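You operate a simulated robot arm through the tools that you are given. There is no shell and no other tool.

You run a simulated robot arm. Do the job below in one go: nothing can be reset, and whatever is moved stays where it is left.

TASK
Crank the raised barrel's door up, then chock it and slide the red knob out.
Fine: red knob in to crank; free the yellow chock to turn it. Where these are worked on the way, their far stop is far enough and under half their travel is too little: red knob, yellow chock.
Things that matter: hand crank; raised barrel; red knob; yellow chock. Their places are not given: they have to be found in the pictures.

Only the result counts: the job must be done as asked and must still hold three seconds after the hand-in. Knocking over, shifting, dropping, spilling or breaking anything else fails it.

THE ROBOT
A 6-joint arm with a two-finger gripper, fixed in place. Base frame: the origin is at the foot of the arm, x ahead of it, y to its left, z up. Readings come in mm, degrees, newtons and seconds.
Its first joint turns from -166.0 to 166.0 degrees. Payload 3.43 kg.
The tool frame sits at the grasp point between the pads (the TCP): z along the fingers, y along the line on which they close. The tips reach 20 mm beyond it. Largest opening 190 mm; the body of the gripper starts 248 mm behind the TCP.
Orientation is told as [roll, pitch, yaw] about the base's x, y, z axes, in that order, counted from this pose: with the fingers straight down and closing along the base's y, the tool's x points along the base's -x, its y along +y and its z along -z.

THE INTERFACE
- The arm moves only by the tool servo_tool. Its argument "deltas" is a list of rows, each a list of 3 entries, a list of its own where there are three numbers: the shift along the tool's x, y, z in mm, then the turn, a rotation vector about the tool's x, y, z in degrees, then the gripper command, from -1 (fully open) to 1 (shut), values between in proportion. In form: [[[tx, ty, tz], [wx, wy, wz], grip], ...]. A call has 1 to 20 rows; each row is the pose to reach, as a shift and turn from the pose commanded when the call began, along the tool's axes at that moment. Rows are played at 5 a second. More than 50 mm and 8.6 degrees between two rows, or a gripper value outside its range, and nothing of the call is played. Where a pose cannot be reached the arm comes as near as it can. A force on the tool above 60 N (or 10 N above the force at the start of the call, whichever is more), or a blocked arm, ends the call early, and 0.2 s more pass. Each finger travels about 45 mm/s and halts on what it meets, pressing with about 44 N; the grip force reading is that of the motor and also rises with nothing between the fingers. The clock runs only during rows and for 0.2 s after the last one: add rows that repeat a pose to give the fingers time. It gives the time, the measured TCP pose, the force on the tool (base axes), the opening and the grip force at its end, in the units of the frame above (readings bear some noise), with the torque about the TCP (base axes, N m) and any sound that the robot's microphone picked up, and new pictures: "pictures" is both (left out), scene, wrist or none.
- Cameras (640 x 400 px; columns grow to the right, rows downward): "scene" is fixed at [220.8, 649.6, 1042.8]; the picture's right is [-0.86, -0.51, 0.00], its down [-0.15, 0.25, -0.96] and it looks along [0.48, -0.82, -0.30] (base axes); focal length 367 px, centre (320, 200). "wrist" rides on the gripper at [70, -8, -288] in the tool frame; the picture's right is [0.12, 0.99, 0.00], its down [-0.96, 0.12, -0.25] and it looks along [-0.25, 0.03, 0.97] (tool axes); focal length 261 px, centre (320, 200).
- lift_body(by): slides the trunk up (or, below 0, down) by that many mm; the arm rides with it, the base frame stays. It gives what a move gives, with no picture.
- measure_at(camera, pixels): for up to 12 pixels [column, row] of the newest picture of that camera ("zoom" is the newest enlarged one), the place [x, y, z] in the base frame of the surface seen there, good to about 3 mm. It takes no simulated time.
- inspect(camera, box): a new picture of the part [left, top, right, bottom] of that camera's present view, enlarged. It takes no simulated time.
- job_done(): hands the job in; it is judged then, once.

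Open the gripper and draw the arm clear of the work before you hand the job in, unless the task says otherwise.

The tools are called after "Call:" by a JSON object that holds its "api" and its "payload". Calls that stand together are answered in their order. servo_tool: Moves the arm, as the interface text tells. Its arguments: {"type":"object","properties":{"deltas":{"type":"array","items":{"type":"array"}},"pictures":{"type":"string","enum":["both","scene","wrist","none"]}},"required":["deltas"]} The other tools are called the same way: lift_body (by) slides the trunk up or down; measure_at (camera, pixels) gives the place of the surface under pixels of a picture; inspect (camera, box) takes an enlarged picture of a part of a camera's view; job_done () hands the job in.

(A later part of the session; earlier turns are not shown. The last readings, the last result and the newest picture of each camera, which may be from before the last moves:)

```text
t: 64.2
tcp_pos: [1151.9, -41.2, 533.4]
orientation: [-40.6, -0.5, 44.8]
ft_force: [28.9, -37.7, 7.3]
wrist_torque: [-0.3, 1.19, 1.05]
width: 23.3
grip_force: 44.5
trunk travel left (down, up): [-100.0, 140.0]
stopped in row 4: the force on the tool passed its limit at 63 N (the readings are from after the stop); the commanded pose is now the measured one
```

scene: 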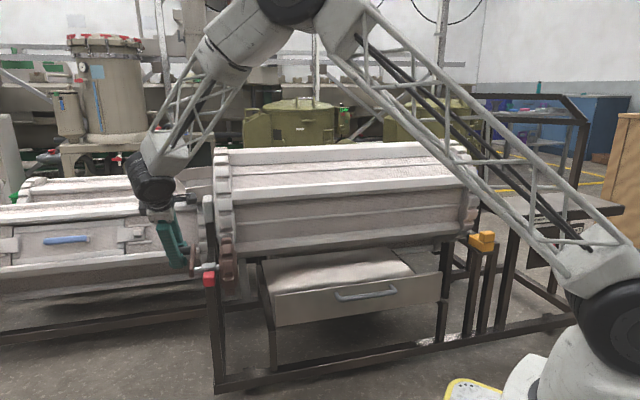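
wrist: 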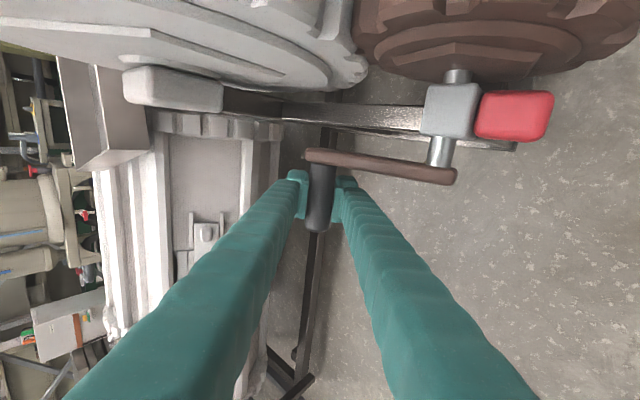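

The call stopped at a 63 N force with the tool pushed outward. Before going on I measure the actual positions of the grip, crank arm and shaft in this view.

Call:
{"api": "inspect", "payload": {"camera": "wrist", "box": [270, 60, 590, 260]}}

Call:
{"api": "measure_at", "payload": {"camera": "wrist", "pixels": [[318, 175], [318, 200], [318, 225], [312, 200], [325, 200], [312, 155], [330, 158], [380, 165], [430, 172], [450, 175], [441, 150], [457, 76]]}}

```text
2.00 times, centred on (430, 160) of wrist
```

zoom: 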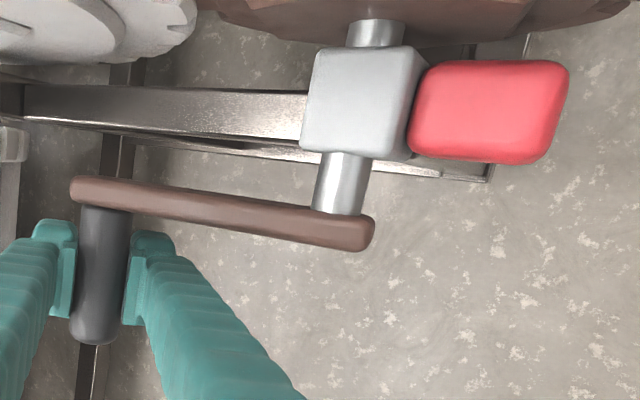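

```text
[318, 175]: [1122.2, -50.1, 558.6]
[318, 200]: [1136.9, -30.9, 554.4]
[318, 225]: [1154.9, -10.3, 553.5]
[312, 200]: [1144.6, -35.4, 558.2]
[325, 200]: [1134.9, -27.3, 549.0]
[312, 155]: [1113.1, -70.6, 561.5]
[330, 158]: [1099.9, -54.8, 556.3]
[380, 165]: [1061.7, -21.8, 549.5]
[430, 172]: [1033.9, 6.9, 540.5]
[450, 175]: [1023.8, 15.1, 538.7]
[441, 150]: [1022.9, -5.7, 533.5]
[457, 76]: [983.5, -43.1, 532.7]
```

The grip is actually at θ≈168° on a 110 mm circle (pivot v≈-724, z≈524), about 17 mm back along the pads: with this tilt the pads slide instead of driving. I rotate the tool another 30° toward level about the grip, keeping hold, so the fingers push along the remaining arc.

Call:
{"api": "servo_tool", "payload": {"deltas": [[[0, -1.1, -1.1], [4, 0, 0], 1], [[0, -2, -2.1], [7.5, 0, 0], 1], [[0, -2.7, -3.2], [11, 0, 0], 1], [[0, -3.4, -4.4], [15, 0, 0], 1], [[0, -3.4, -4.4], [15, 0, 0], 1]], "pictures": "both"}}

```text
t: 64.6
tcp_pos: [1155.0, -36.8, 538.1]
orientation: [-42.5, -0.7, 45.1]
ft_force: [32.3, -37.9, 11.9]
wrist_torque: [-0.38, 1.3, 0.55]
width: 23.5
grip_force: 45.0
trunk travel left (down, up): [-100.0, 140.0]
stopped in row 1: the force on the tool passed its limit at 64 N (the readings are from after the stop); the commanded pose is now the measured one
```

scene: 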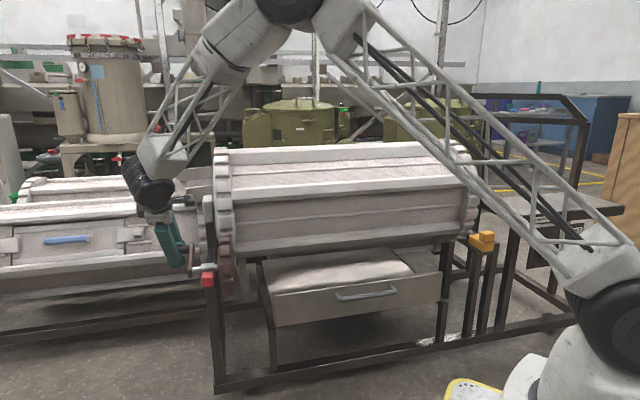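
wrist: 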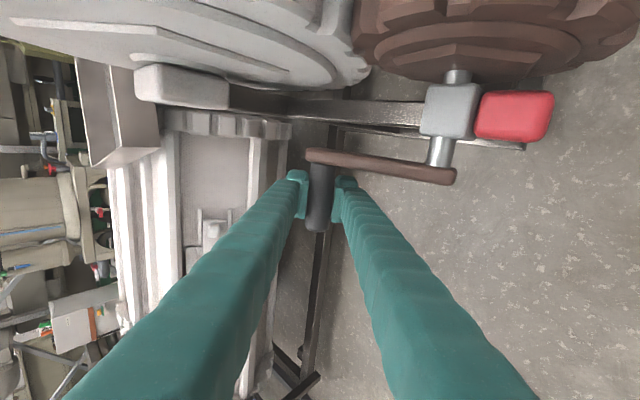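

The remaining load is almost purely radial, so the crank itself is not being driven back. I release the grip, back off, and will re-grasp with a flatter tool angle.

Call:
{"api": "servo_tool", "payload": {"deltas": [[[0, 0, 0], [0, 0, 0], 0.37], [[0, 0, 0], [0, 0, 0], 0.37], [[0, 0, -20], [0, 0, 0], 0.37], [[0, 0, -60], [0, 0, 0], 0.37], [[0, 0, -100], [0, 0, 0], 0.37], [[0, 0, -120], [0, 0, 0], 0.37]], "pictures": "both"}}

```text
t: 66.0
tcp_pos: [1093.8, 22.3, 622.9]
orientation: [-42.4, -0.5, 45.2]
ft_force: [0.0, 0.3, -0.7]
wrist_torque: [-0.06, 0.0, 0.0]
width: 59.9
grip_force: 0.1
trunk travel left (down, up): [-100.0, 140.0]
```

scene: 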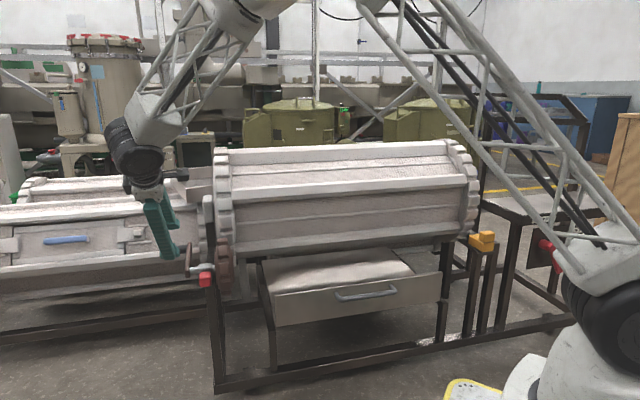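
wrist: 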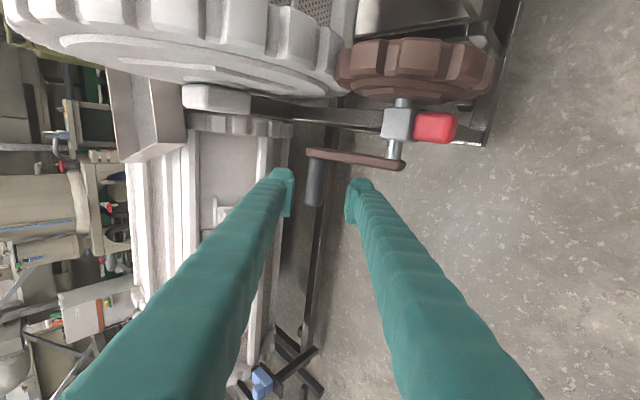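

The crank stayed in place. I zoom in and measure the grip, arm and barrel now that nothing is loaded.

Call:
{"api": "inspect", "payload": {"camera": "wrist", "box": [270, 90, 462, 210]}}

Call:
{"api": "measure_at", "payload": {"camera": "wrist", "pixels": [[317, 165], [315, 180], [315, 195], [308, 180], [321, 180], [312, 152], [350, 158], [395, 165], [395, 148], [397, 120], [434, 127], [415, 60]]}}

Call:
{"api": "measure_at", "payload": {"camera": "scene", "pixels": [[330, 148], [330, 153], [330, 160], [330, 165], [330, 172], [330, 182], [330, 192], [330, 200], [330, 210], [330, 220], [330, 230], [330, 240]]}}

```text
3.33 times, centred on (366, 150) of wrist
```

zoom: 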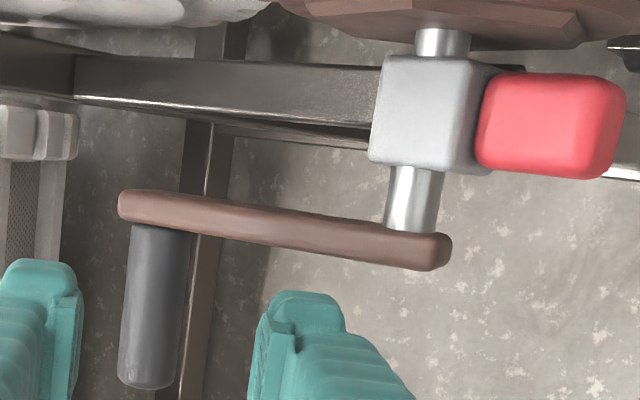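

```text
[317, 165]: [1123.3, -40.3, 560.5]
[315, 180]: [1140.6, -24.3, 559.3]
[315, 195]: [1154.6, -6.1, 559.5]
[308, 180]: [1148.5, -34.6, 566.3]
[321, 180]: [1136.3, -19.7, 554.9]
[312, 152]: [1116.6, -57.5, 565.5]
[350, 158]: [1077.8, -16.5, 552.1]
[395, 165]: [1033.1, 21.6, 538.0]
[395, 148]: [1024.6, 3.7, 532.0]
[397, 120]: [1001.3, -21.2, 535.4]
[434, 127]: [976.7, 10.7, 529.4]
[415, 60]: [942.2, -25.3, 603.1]
```

```text
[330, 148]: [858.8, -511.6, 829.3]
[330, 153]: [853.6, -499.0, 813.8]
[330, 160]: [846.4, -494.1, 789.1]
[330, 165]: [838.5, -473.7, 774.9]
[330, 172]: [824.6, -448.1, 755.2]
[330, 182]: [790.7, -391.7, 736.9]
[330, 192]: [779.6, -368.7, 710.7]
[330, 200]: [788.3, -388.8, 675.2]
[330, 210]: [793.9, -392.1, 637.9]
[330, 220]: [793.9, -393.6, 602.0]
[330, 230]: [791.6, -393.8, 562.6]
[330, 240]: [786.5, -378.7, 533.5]
```

The grip centre is about (v≈-831, z≈551), crank at ≈166°. I check the tooth pitch on the ring to know the exact ratio.

Call:
{"api": "inspect", "payload": {"camera": "scene", "box": [180, 140, 276, 200]}}

Call:
{"api": "inspect", "payload": {"camera": "scene", "box": [180, 215, 308, 295]}}

Call:
{"api": "inspect", "payload": {"camera": "scene", "box": [176, 140, 272, 300]}}

```text
6.67 times, centred on (228, 170) of scene
```

zoom: 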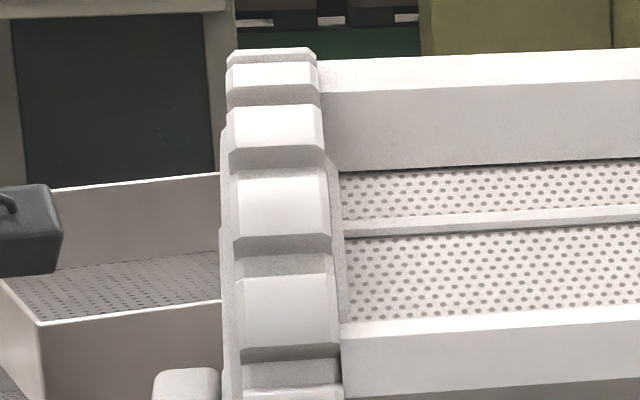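

```text
5.00 times, centred on (244, 255) of scene
```

zoom: 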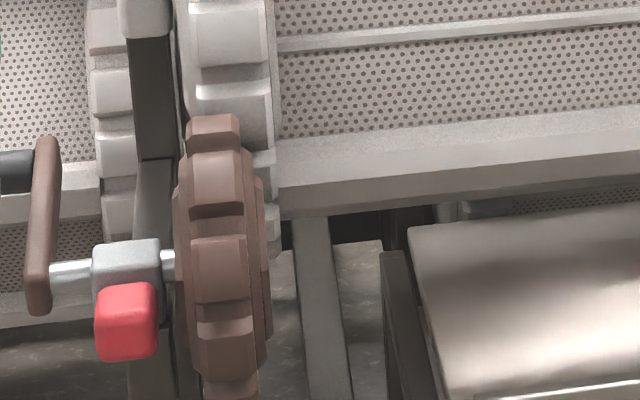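

```text
2.50 times, centred on (224, 220) of scene
```

zoom: 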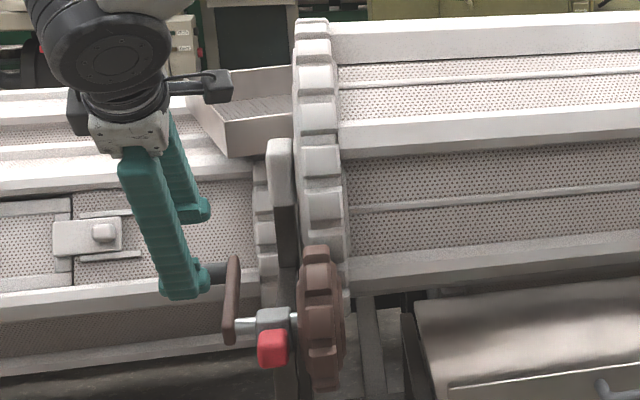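

I measure the tooth tops on ring and gear in this zoom.

Call:
{"api": "measure_at", "payload": {"camera": "zoom", "pixels": [[314, 47], [316, 78], [319, 118], [322, 162], [323, 202], [326, 244], [318, 266], [320, 300], [321, 338], [322, 366], [540, 132], [540, 236]]}}

```text
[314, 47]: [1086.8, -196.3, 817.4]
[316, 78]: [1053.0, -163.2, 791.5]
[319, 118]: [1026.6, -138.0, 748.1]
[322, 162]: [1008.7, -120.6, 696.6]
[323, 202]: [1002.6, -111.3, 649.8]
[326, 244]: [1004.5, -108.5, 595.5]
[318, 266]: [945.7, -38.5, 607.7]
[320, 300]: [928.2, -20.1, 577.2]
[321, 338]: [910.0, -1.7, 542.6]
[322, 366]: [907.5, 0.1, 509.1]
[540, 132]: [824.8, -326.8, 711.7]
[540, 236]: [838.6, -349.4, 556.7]
```

The ring has about 24 teeth (15° pitch) and the gear about 12, so 60° of barrel needs about 120° of crank: target crank angle ≈210°. I tilt the tool to about 62° and line up with the grip from 80 mm back.

Call:
{"api": "servo_tool", "payload": {"deltas": [[[0, 7, 9], [6.7, 0, 0], 0.37], [[0, 14, 18], [13.4, 0, 0], 0.37], [[0, 21.9, 27.4], [20, 0, 0], 0.37], [[0, 21.9, 27.4], [20, 0, 0], 0.37]], "pictures": "both"}}

```text
t: 67.0
tcp_pos: [1095.9, 21.4, 588.0]
orientation: [-62.5, -0.7, 45.2]
ft_force: [-0.2, -0.4, 0.8]
wrist_torque: [-0.02, 0.02, -0.01]
width: 59.7
grip_force: 0.0
trunk travel left (down, up): [-100.0, 140.0]
```

scene: 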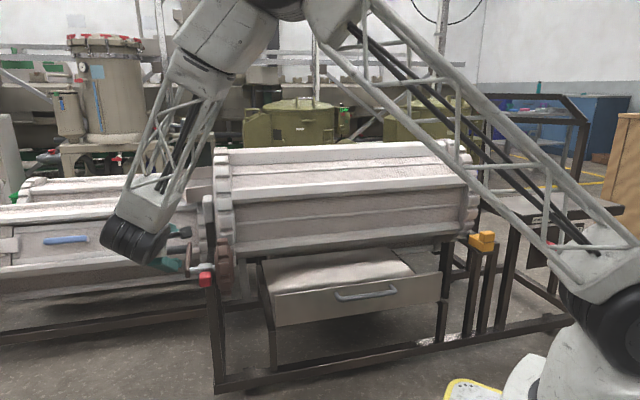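
wrist: 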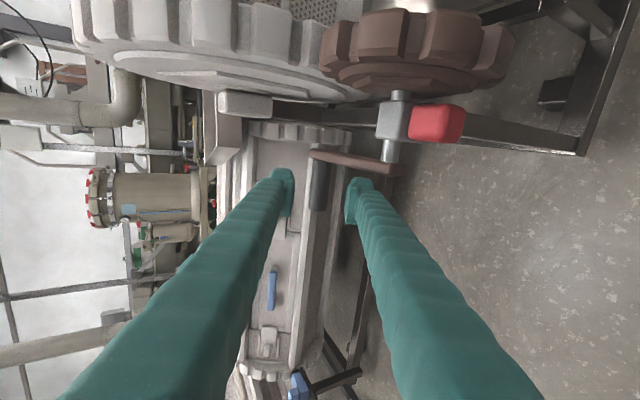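

The grip shows at about (320,183) between the fingers. I re-measure it before advancing.

Call:
{"api": "measure_at", "payload": {"camera": "wrist", "pixels": [[320, 175], [320, 185], [320, 200], [314, 185], [326, 185], [320, 155], [350, 160], [385, 168]]}}

Call:
{"api": "inspect", "payload": {"camera": "wrist", "box": [260, 120, 420, 220]}}

```text
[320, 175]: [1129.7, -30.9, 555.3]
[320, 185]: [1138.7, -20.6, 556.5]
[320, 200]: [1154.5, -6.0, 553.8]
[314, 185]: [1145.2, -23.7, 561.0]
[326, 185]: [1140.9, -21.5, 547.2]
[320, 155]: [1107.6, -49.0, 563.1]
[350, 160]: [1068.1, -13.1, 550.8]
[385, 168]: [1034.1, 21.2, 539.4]
```

```text
4.00 times, centred on (340, 170) of wrist
```

zoom: 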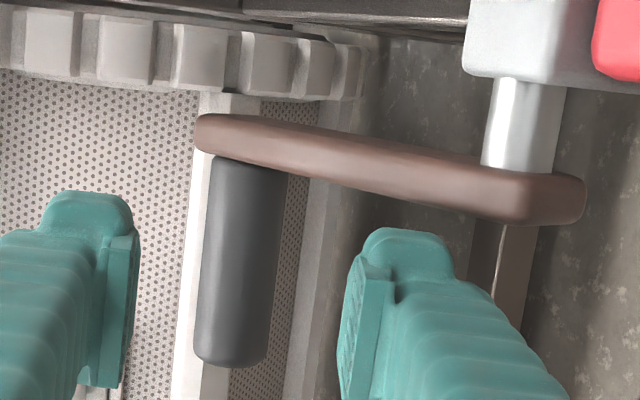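

Grip centre confirmed at (v≈-831, z≈550). I advance 80 mm along the tool axis and close on it.

Call:
{"api": "servo_tool", "payload": {"deltas": [[[0, 0.5, 35], [0, 0, 0], 0.37], [[0, 0.8, 65], [0, 0, 0], 0.37], [[0, 0.8, 80], [0, 0, 0], 0.37], [[0, 0.8, 80], [0, 0, 0], 0.6], [[0, 0.8, 80], [0, 0, 0], 1], [[0, 0.8, 80], [0, 0, 0], 1], [[0, 0.8, 80], [0, 0, 0], 1], [[0, 0.8, 80], [0, 0, 0], 1]], "pictures": "both"}}

```text
t: 68.8
tcp_pos: [1145.1, -29.5, 549.2]
orientation: [-62.3, -0.6, 45.2]
ft_force: [4.2, -3.0, 0.4]
wrist_torque: [-0.27, 0.25, 0.31]
width: 26.0
grip_force: 44.8
trunk travel left (down, up): [-100.0, 140.0]
```

scene: 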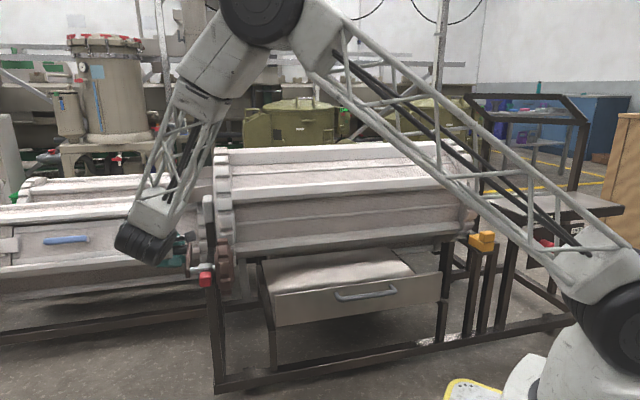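
wrist: 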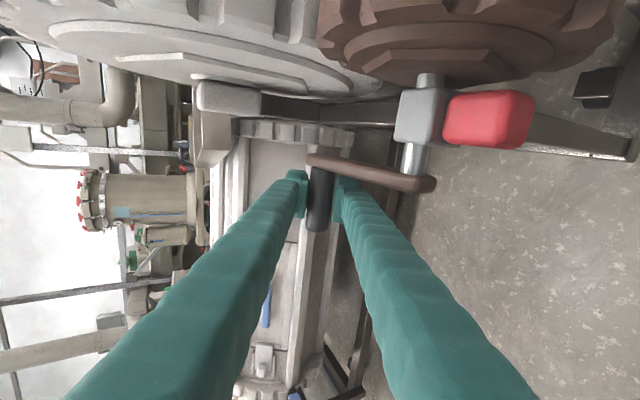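

Gripped at θ≈167°. I continue the arc to 190° with the fingers now pushing along the motion.

Call:
{"api": "servo_tool", "payload": {"deltas": [[[0, 4.9, 3.9], [0, 0, 0], 1], [[0, 11.1, 8.5], [0, 0, 0], 1], [[0, 17.6, 12.4], [0, 0, 0], 1], [[0, 24.4, 16], [0, 0, 0], 1], [[0, 31.3, 19.1], [0, 0, 0], 1], [[0, 38.6, 21.6], [0, 0, 0], 1], [[0, 38.6, 21.6], [0, 0, 0], 1]], "pictures": "both"}}

```text
t: 70.3
tcp_pos: [1149.2, -30.9, 507.5]
orientation: [-62.6, -0.5, 45.0]
ft_force: [50.0, -51.2, -11.6]
wrist_torque: [-0.85, 0.93, 0.29]
width: 23.9
grip_force: 45.0
trunk travel left (down, up): [-100.0, 140.0]
stopped in row 7: the force on the tool passed its limit at 62 N (the readings are from after the stop); the commanded pose is now the measured one
```

scene: 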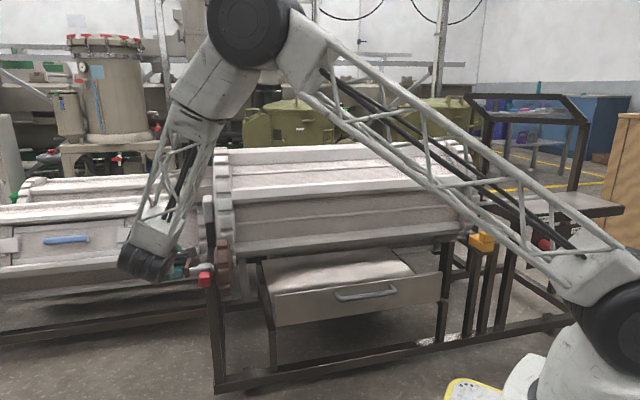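
wrist: 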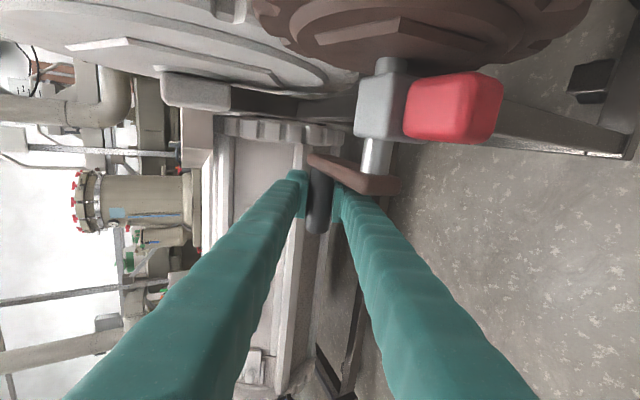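

The load is again radial (about 72 N outward): my arc runs a few mm inside the true one, so the pivot is nearer z≈520. I ease outward 2.5 mm to unload and read the force.

Call:
{"api": "servo_tool", "payload": {"deltas": [[[0, -0.6, 1.1], [0, 0, 0], 1], [[0, -1.2, 2.2], [0, 0, 0], 1], [[0, -1.2, 2.2], [0, 0, 0], 1]], "pictures": "none"}}

```text
t: 70.7
tcp_pos: [1152.4, -27.4, 510.7]
orientation: [-62.9, -0.8, 45.2]
ft_force: [81.4, -84.4, -10.9]
wrist_torque: [0.13, 0.62, 0.95]
width: 25.1
grip_force: 45.5
trunk travel left (down, up): [-100.0, 140.0]
stopped in row 1: the force on the tool passed its limit at 84 N (the readings are from after the stop); the commanded pose is now the measured one
```

The force rose instead (about 117 N), so something else may be touching. I look closely before any further move.

Call:
{"api": "inspect", "payload": {"camera": "wrist", "box": [270, 40, 462, 240]}}

Call:
{"api": "inspect", "payload": {"camera": "scene", "box": [100, 180, 260, 300]}}

```text
2.00 times, centred on (366, 140) of wrist
```

zoom: 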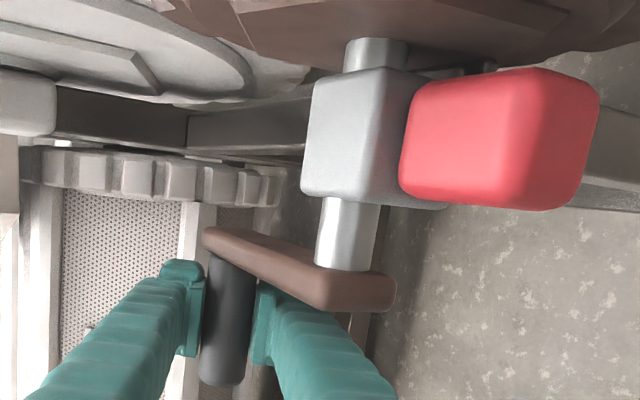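

```text
3.33 times, centred on (180, 240) of scene
```

zoom: 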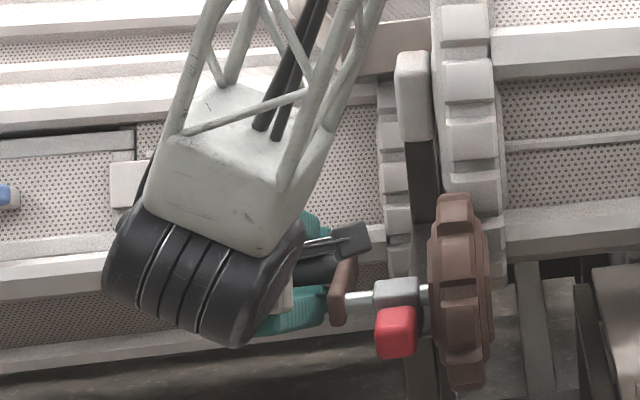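

The force line passes right through the grip, so it comes from clamping the grip rigidly while my arc is slightly off. I open to a loose cage (~36 mm) so the grip can slide along the fingers while one finger pushes it.

Call:
{"api": "servo_tool", "payload": {"deltas": [[[0, 0, 0], [0, 0, 0], 0.62], [[0, 0, 0], [0, 0, 0], 0.62], [[0, 0, 0], [0, 0, 0], 0.62]], "pictures": "both"}}

```text
t: 71.5
tcp_pos: [1150.0, -13.1, 509.4]
orientation: [-62.6, -0.7, 45.8]
ft_force: [-0.5, 0.1, -0.1]
wrist_torque: [0.01, 0.0, 0.01]
width: 36.1
grip_force: 0.1
trunk travel left (down, up): [-100.0, 140.0]
```

scene: 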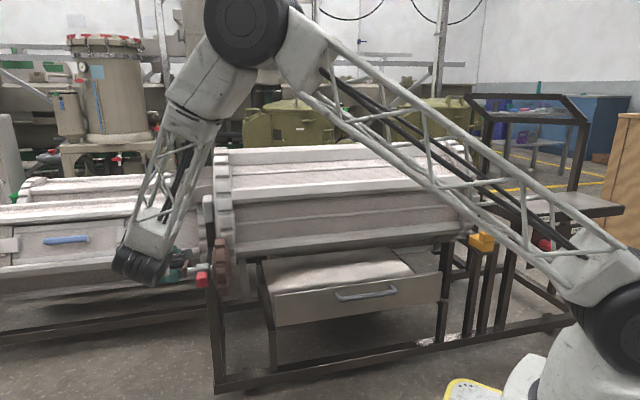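
wrist: 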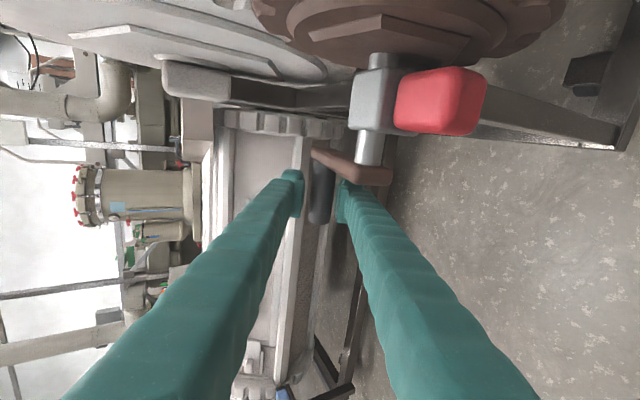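

Unloaded, the TCP reads (1150, -13, 509), different from the loaded readings. I check whether the arm is steady here with a null command and look closely.

Call:
{"api": "servo_tool", "payload": {"deltas": [[[0, 0, 0], [0, 0, 0], 0.62], [[0, 0, 0], [0, 0, 0], 0.62]], "pictures": "wrist"}}

Call:
{"api": "inspect", "payload": {"camera": "wrist", "box": [270, 90, 462, 240]}}

Call:
{"api": "measure_at", "payload": {"camera": "wrist", "pixels": [[322, 175], [322, 190], [320, 205], [320, 220], [314, 200], [328, 200], [320, 153], [350, 165], [385, 178], [370, 150], [375, 95], [440, 100]]}}

```text
t: 72.1
tcp_pos: [1150.2, -14.0, 508.1]
orientation: [-62.6, -0.7, 45.8]
ft_force: [0.0, -1.2, 0.2]
wrist_torque: [0.01, 0.0, -0.01]
width: 36.3
grip_force: 0.0
trunk travel left (down, up): [-100.0, 140.0]
```

wrist: 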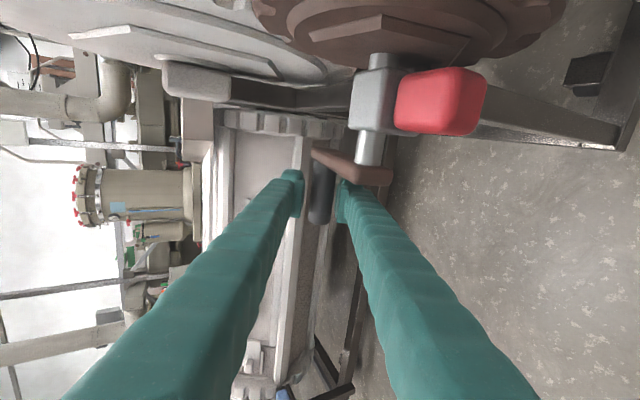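

```text
2.67 times, centred on (366, 165) of wrist
```

zoom: 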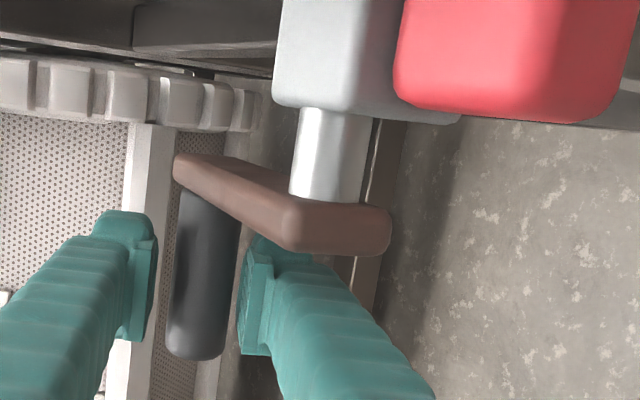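

```text
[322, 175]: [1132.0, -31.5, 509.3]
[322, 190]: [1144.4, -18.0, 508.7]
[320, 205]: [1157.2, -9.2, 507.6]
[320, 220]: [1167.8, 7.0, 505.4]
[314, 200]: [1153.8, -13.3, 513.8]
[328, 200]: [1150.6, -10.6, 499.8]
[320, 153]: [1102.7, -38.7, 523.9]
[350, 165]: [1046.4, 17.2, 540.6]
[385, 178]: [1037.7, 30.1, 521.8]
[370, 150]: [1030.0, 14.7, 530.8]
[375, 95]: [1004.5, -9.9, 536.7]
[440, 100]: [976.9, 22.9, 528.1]
```

The grip is loosely caged with its centre at about (v≈-834, z≈502): crank ≈189.5°. I check the barrel top in the scene for the yellow door handle, expected near (343,146).

Call:
{"api": "inspect", "payload": {"camera": "scene", "box": [260, 110, 420, 210]}}

Call:
{"api": "measure_at", "payload": {"camera": "scene", "pixels": [[262, 150], [262, 155], [262, 162], [262, 170], [262, 178], [262, 186], [262, 194], [262, 202], [262, 210], [262, 220], [262, 230], [262, 240]]}}

```text
4.00 times, centred on (340, 160) of scene
```

zoom: 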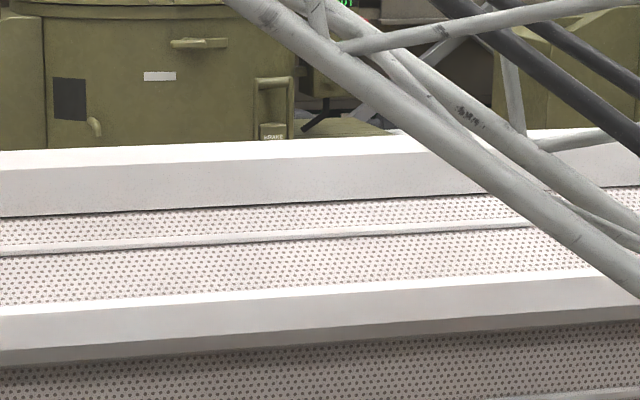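

```text
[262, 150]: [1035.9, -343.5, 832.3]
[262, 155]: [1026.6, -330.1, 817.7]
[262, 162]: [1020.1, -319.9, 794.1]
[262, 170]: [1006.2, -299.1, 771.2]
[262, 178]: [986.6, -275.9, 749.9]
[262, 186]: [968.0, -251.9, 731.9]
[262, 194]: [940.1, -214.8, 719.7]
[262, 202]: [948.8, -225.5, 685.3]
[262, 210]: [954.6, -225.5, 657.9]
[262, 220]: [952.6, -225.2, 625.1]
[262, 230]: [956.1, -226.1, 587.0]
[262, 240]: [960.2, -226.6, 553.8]
```

The collar/knob now measure at u≈703–707, about 16–20 mm further out than when I seated them: the tool pulled the shaft outward and the barrel stopped following at ≈33°. I back the tool off along its axis and look at the gear engagement.

Call:
{"api": "servo_tool", "payload": {"deltas": [[[0, 0, -30], [0, 0, 0], 0.5], [[0, 0, -70], [0, 0, 0], 0.37], [[0, 0, -110], [0, 0, 0], 0.37], [[0, 0, -150], [-5, 0, 0], 0.37], [[0, 0, -180], [-12, 0, 0], 0.37], [[0, 0, -200], [-20, 0, 0], 0.37]], "pictures": "both"}}

```text
t: 73.5
tcp_pos: [1020.9, 108.2, 599.7]
orientation: [-42.5, -0.6, 45.9]
ft_force: [0.5, 1.4, -0.3]
wrist_torque: [-0.13, -0.05, -0.04]
width: 59.7
grip_force: 0.0
trunk travel left (down, up): [-100.0, 140.0]
```

scene: 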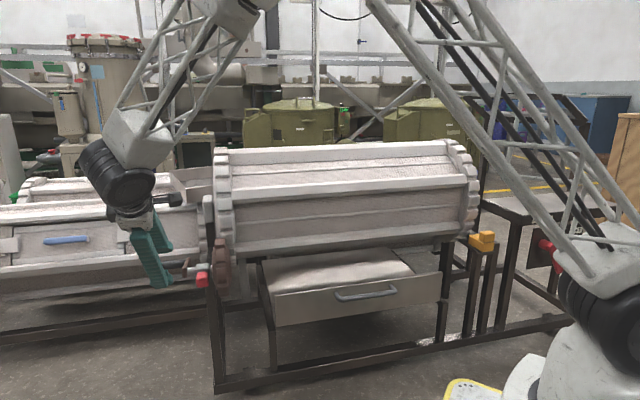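
wrist: 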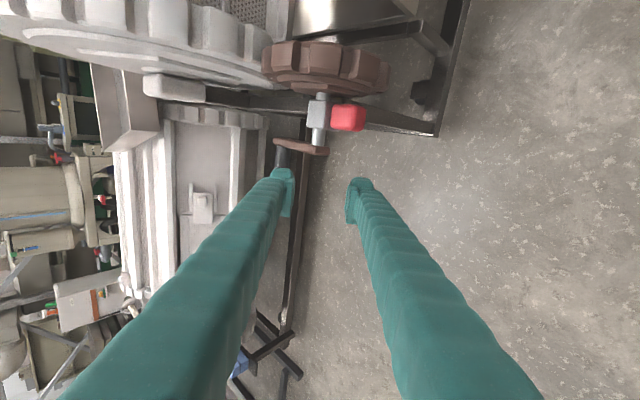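

I zoom on the gear, collar and ring to measure the engagement.

Call:
{"api": "inspect", "payload": {"camera": "wrist", "box": [200, 10, 440, 160]}}

Call:
{"api": "measure_at", "payload": {"camera": "wrist", "pixels": [[318, 112], [350, 117], [320, 135], [300, 148], [283, 160], [281, 167], [310, 60], [345, 65], [245, 40], [220, 35], [185, 30], [250, 70]]}}

```text
2.67 times, centred on (320, 85) of wrist
```

zoom: 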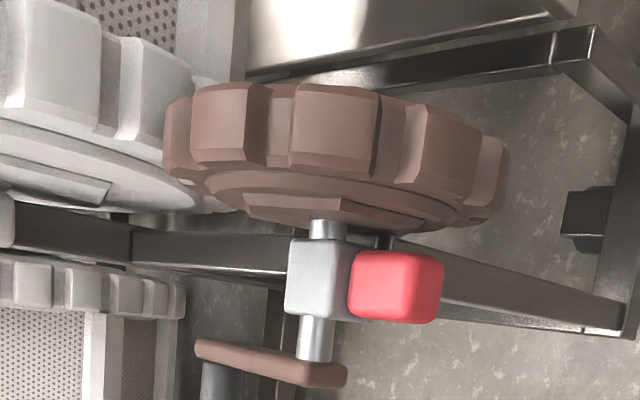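

```text
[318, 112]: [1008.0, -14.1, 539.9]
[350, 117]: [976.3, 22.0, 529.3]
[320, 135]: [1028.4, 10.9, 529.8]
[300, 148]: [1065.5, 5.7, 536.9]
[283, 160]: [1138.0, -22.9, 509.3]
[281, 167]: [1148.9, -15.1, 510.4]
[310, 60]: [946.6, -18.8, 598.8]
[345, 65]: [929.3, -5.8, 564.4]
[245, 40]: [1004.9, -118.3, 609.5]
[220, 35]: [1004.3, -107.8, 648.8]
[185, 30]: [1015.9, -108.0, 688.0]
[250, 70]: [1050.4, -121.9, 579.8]
```

The shaft has crept outward ~18 mm (still partly meshed). I re-measure the barrel's rotation from ring teeth and panels in the scene.

Call:
{"api": "measure_at", "payload": {"camera": "scene", "pixels": [[300, 150], [300, 160], [300, 165], [300, 170], [300, 175], [300, 180], [300, 198], [300, 205], [300, 215], [300, 225], [300, 233], [300, 145]]}}

Call:
{"api": "inspect", "payload": {"camera": "scene", "box": [176, 140, 304, 300]}}

```text
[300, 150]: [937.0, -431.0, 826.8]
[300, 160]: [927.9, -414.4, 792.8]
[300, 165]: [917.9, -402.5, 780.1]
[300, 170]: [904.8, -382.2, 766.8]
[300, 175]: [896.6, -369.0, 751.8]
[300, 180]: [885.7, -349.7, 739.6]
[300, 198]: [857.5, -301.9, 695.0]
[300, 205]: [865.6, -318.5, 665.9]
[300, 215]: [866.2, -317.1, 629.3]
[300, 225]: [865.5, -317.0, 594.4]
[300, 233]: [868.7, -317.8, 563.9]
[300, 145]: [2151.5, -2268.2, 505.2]
```

```text
2.50 times, centred on (240, 220) of scene
```

zoom: 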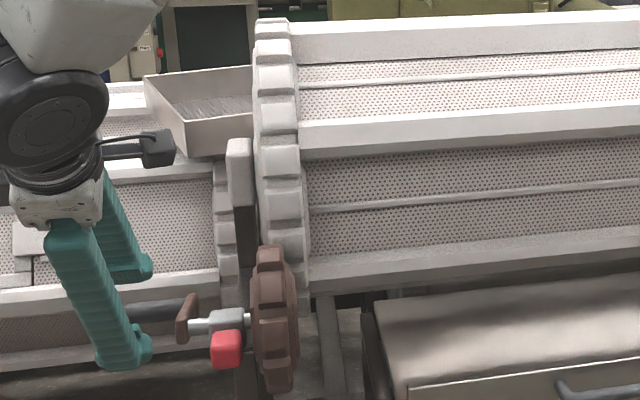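

The barrel is at about 32° while the crank went on to 189°, so the gear lost its drive as the shaft crept out. I'll re-seat it by pushing the crank hub inward: close the fingers and move beside the hub's outer face first (also correcting the small yaw error).

Call:
{"api": "servo_tool", "payload": {"deltas": [[[0, 0, 0], [0, 0.6, 0.66], 0.8], [[0, -3, 30], [0, 0.6, 0.66], 1], [[0, -6, 65], [0, 0.6, 0.66], 1], [[0, -9, 95], [0, 0.6, 0.66], 1], [[0, -10, 107], [0, 0.6, 0.66], 1], [[0, -10, 107], [0, 0.6, 0.66], 1]], "pictures": "both"}}

```text
t: 74.9
tcp_pos: [1079.3, 53.3, 528.7]
orientation: [-42.6, -0.8, 44.9]
ft_force: [-0.1, -0.2, -0.3]
wrist_torque: [-0.01, -0.03, 0.0]
width: 0.1
grip_force: 34.4
trunk travel left (down, up): [-100.0, 140.0]
```

scene: 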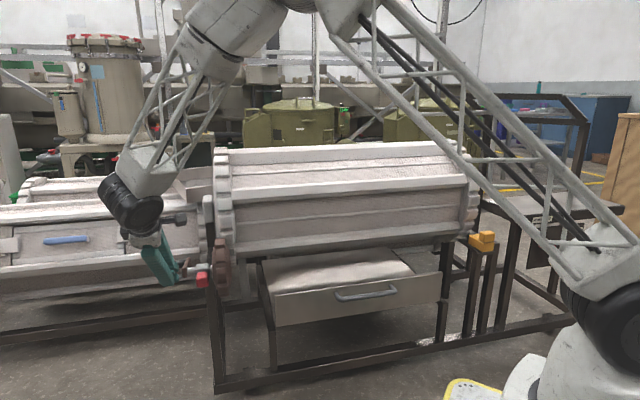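
wrist: 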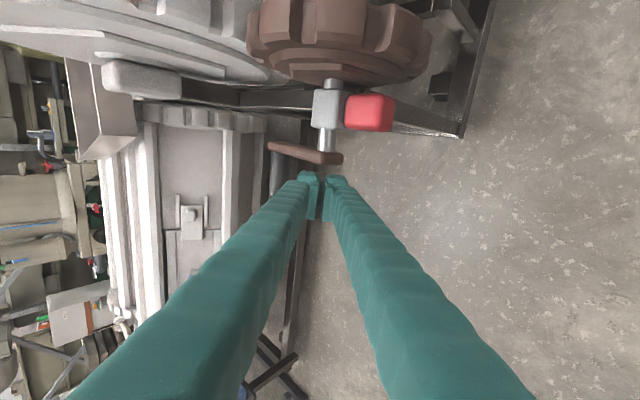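

The closed fingers (318,180) are just outside the crank hub (325,155). I push along the shaft toward the barrel until the stop.

Call:
{"api": "servo_tool", "payload": {"deltas": [[[6, 0, 0], [0, 0, 0], 1], [[12, 0, 0], [0, 0, 0], 1], [[18, 0, 0], [0, 0, 0], 1], [[22, 0, 0], [0, 0, 0], 1], [[26, 0, 0], [0, 0, 0], 1], [[30, 0, 0], [0, 0, 0], 1]], "pictures": "both"}}

```text
t: 76.3
tcp_pos: [1058.0, 31.2, 528.1]
orientation: [-42.6, -0.6, 44.9]
ft_force: [-0.2, 0.3, 0.2]
wrist_torque: [-0.01, 0.0, -0.03]
width: 0.0
grip_force: 34.2
trunk travel left (down, up): [-100.0, 140.0]
```

scene: 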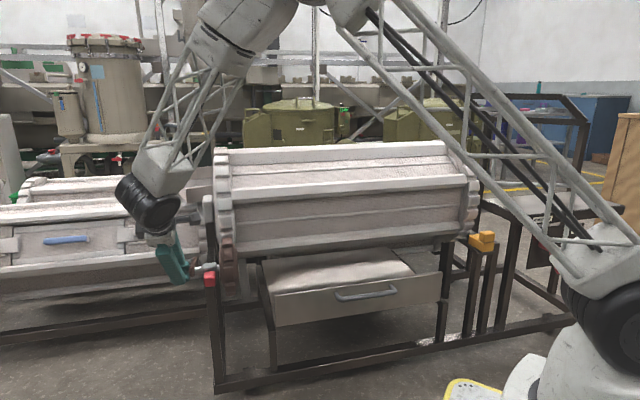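
wrist: 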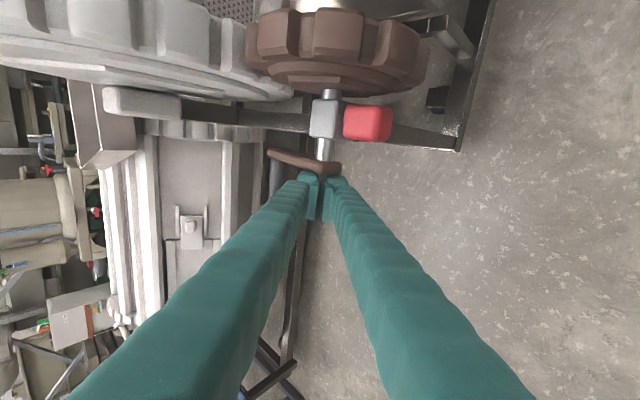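

No resistance yet. I continue in small steps to the stop.

Call:
{"api": "servo_tool", "payload": {"deltas": [[[4, 0, 0], [0, 0, 0], 1], [[8, 0, 0], [0, 0, 0], 1], [[12, 0, 0], [0, 0, 0], 1], [[16, 0, 0], [0, 0, 0], 1]], "pictures": "both"}}

```text
t: 77.2
tcp_pos: [1053.4, 29.4, 528.2]
orientation: [-42.7, -1.2, 45.3]
ft_force: [18.5, 29.0, -11.8]
wrist_torque: [0.38, -0.18, 0.13]
width: 6.1
grip_force: 34.2
trunk travel left (down, up): [-100.0, 140.0]
stopped in row 4: the force on the tool passed its limit at 66 N (the readings are from after the stop); the commanded pose is now the measured one
```

scene: 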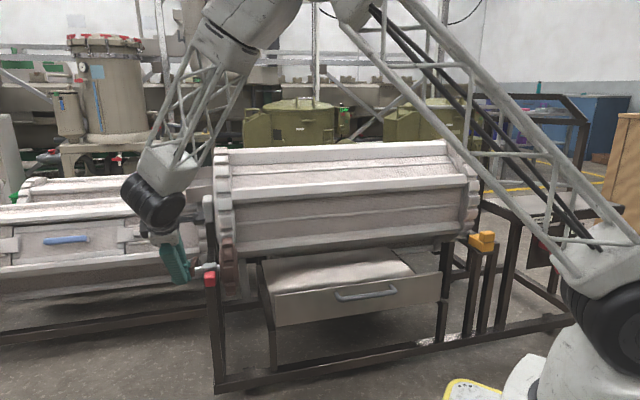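
wrist: 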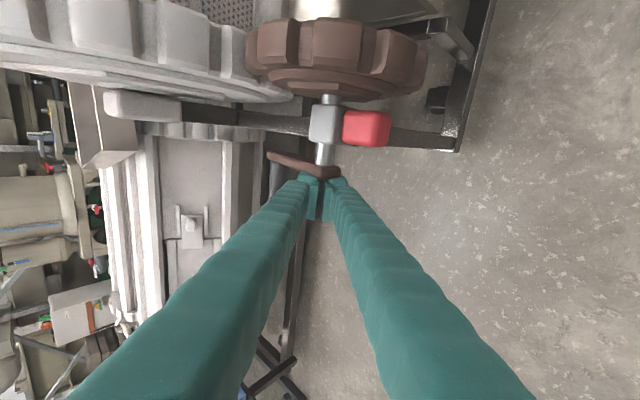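

The crank hub hit its inner stop (TCP u≈766), so the gear is fully in again. I back off from the hub and retract to line up with the grip at a tilt of about 52°.

Call:
{"api": "servo_tool", "payload": {"deltas": [[[-4, 0, 0], [0, 0, 0], 1], [[-8, 0, -10], [0, 0, 0], 1], [[-8, 0, -45], [3, 0, 0], 0.5], [[-8, 0, -85], [6, 0, 0], 0.42], [[-8, 0, -100], [9.4, 0, 0], 0.42], [[-8, 0, -100], [9.4, 0, 0], 0.42], [[-8, 0, -100], [9.4, 0, 0], 0.42]], "pictures": "both"}}

```text
t: 78.8
tcp_pos: [1008.4, 78.6, 604.8]
orientation: [-52.1, -1.0, 45.1]
ft_force: [0.2, -0.4, -0.1]
wrist_torque: [0.0, -0.03, -0.05]
width: 55.0
grip_force: 0.0
trunk travel left (down, up): [-100.0, 140.0]
```

scene: 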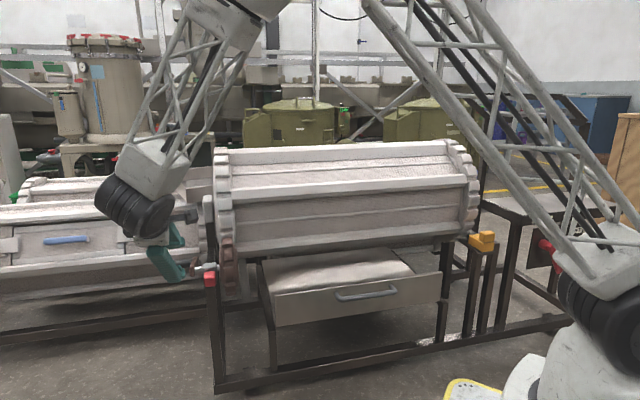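
wrist: 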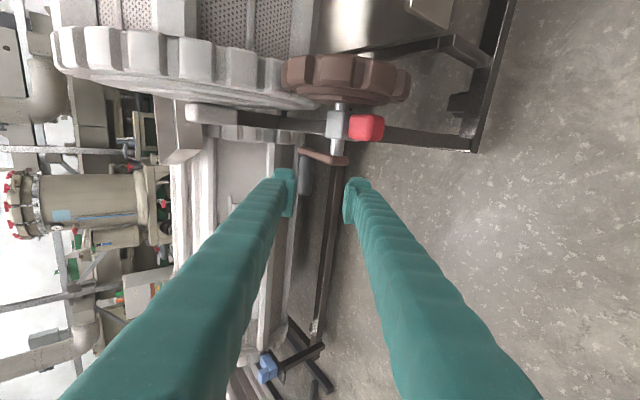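

I measure the seated collar/gear and the grip's exact position from here.

Call:
{"api": "inspect", "payload": {"camera": "wrist", "box": [270, 40, 430, 220]}}

Call:
{"api": "measure_at", "payload": {"camera": "wrist", "pixels": [[338, 125], [367, 128], [338, 145], [322, 156], [340, 160], [305, 165], [305, 175], [305, 185], [301, 175], [309, 175], [345, 80], [268, 75]]}}

```text
2.22 times, centred on (350, 130) of wrist
```

zoom: 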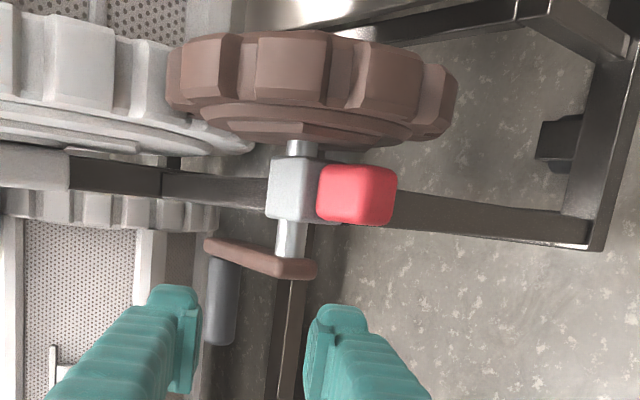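

```text
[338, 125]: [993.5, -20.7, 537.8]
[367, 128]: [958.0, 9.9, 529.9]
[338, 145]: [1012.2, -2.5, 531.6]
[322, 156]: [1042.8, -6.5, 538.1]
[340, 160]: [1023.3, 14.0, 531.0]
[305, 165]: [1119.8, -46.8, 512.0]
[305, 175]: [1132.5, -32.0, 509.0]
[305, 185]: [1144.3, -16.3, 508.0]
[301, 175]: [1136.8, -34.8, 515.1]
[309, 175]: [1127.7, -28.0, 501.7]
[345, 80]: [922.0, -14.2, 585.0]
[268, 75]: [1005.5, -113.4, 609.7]
```

The collar is fully seated (u≈688) and the grip centre is at (v≈-832, z≈502). I shift to line up and advance so the open fingers straddle the grip.

Call:
{"api": "servo_tool", "payload": {"deltas": [[[-5, -26, 0], [0, 0, 0], 0.42], [[-5, -26, 45], [0, 0, 0], 0.42], [[-5, -26, 90], [0, 0, 0], 0.42], [[-5, -26, 135], [0, 0, 0], 0.42], [[-5, -26, 175], [0, 0, 0], 0.42], [[-5, -26, 201], [0, 0, 0], 0.42], [[-5, -26, 201], [0, 0, 0], 0.42]], "pictures": "both"}}

```text
t: 80.4
tcp_pos: [1136.3, -43.0, 501.0]
orientation: [-52.1, -1.1, 45.1]
ft_force: [-0.3, 0.5, -0.4]
wrist_torque: [0.02, -0.01, 0.02]
width: 54.9
grip_force: 0.1
trunk travel left (down, up): [-100.0, 140.0]
```

scene: 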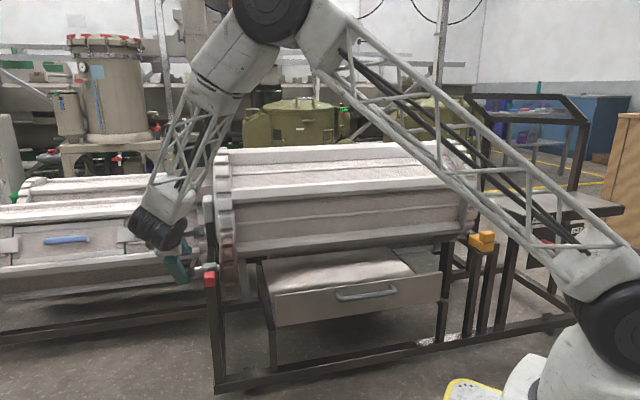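
wrist: 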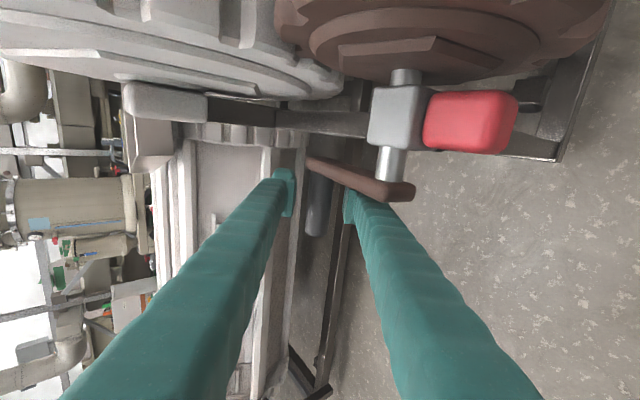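

The grip is caged. I narrow the opening to about 34 mm (loose) and push along the arc to about 205°, then check that the barrel follows.

Call:
{"api": "servo_tool", "payload": {"deltas": [[[0, 0, 0], [0, 0, 0], 0.642], [[0, 0, 0], [0, 0, 0], 0.642], [[0, 7, 1.5], [0, 0, 0], 0.642], [[0, 15.3, 3.3], [0, 0, 0], 0.642], [[0, 24.4, 6.7], [0, 0, 0], 0.642], [[0, 33.7, 9.3], [0, 0, 0], 0.642], [[0, 33.7, 9.3], [0, 0, 0], 0.642]], "pictures": "both"}}

```text
t: 82.0
tcp_pos: [1127.4, -29.9, 469.4]
orientation: [-52.1, -1.0, 45.1]
ft_force: [0.5, -2.0, 5.2]
wrist_torque: [-0.08, 0.02, -0.03]
width: 36.3
grip_force: 2.2
trunk travel left (down, up): [-100.0, 140.0]
```

scene: 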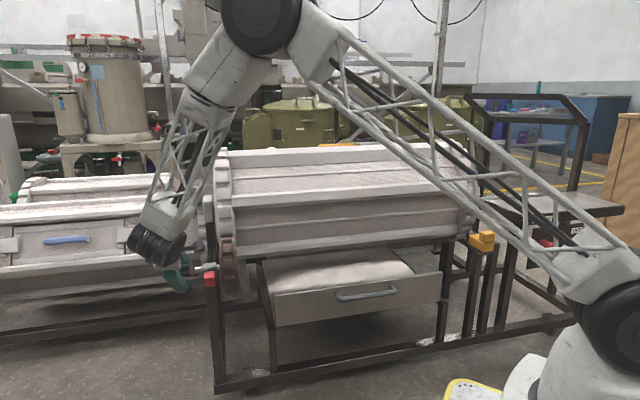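
wrist: 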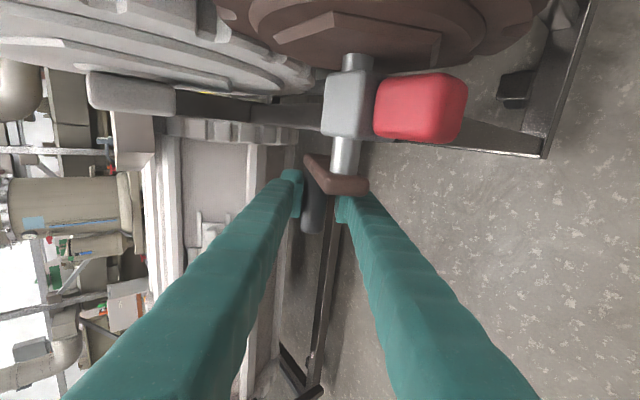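

Only about 5 N now, and a yellow handle has appeared at about (335,146) on top of the barrel. I zoom in and measure.

Call:
{"api": "inspect", "payload": {"camera": "scene", "box": [240, 120, 400, 220]}}

Call:
{"api": "measure_at", "payload": {"camera": "scene", "pixels": [[335, 145], [325, 146], [348, 145], [300, 150], [300, 160], [300, 165], [300, 170], [300, 175], [300, 180], [300, 210], [300, 220], [300, 230]]}}

```text
4.00 times, centred on (320, 170) of scene
```

zoom: 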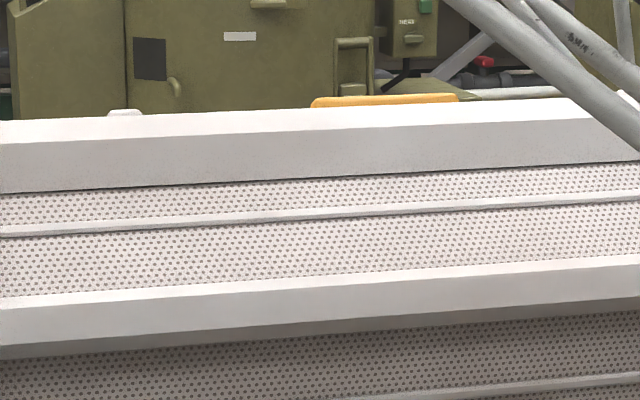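

```text
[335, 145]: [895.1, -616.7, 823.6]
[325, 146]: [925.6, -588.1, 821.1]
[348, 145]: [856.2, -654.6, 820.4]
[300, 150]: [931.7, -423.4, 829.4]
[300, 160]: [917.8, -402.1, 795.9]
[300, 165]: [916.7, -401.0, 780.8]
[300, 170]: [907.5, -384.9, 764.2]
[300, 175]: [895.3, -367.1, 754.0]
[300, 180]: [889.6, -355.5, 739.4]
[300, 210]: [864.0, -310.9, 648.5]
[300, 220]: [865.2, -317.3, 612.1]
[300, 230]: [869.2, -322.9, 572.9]
```

The door handle is now at about 111° (from ≈148°) and the barrel is following the crank. I continue the arc to about 225°.

Call:
{"api": "servo_tool", "payload": {"deltas": [[[0, 9.6, 1.7], [0, 0, 0], 0.642], [[0, 19.2, 2.6], [0, 0, 0], 0.642], [[0, 28.9, 2.7], [0, 0, 0], 0.642], [[0, 38.5, 1.9], [0, 0, 0], 0.642], [[0, 38.5, 1.9], [0, 0, 0], 0.642]], "pictures": "both"}}

```text
t: 83.2
tcp_pos: [1112.6, -15.8, 436.8]
orientation: [-52.1, -1.0, 45.0]
ft_force: [1.7, -4.5, 2.9]
wrist_torque: [0.04, 0.05, 0.07]
width: 36.7
grip_force: 2.0
trunk travel left (down, up): [-100.0, 140.0]
```

scene: 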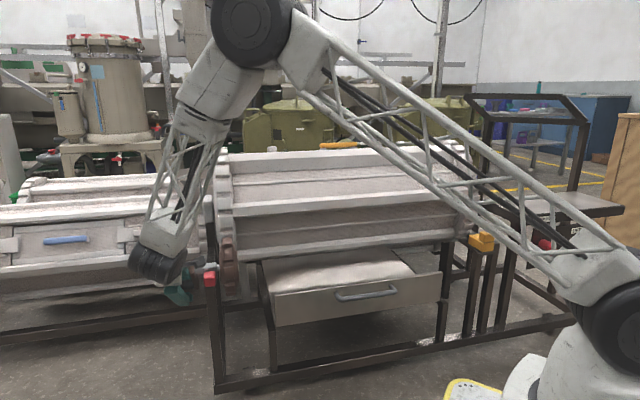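
wrist: 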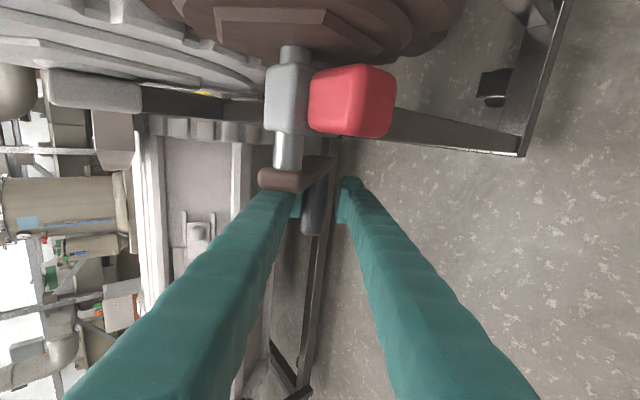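

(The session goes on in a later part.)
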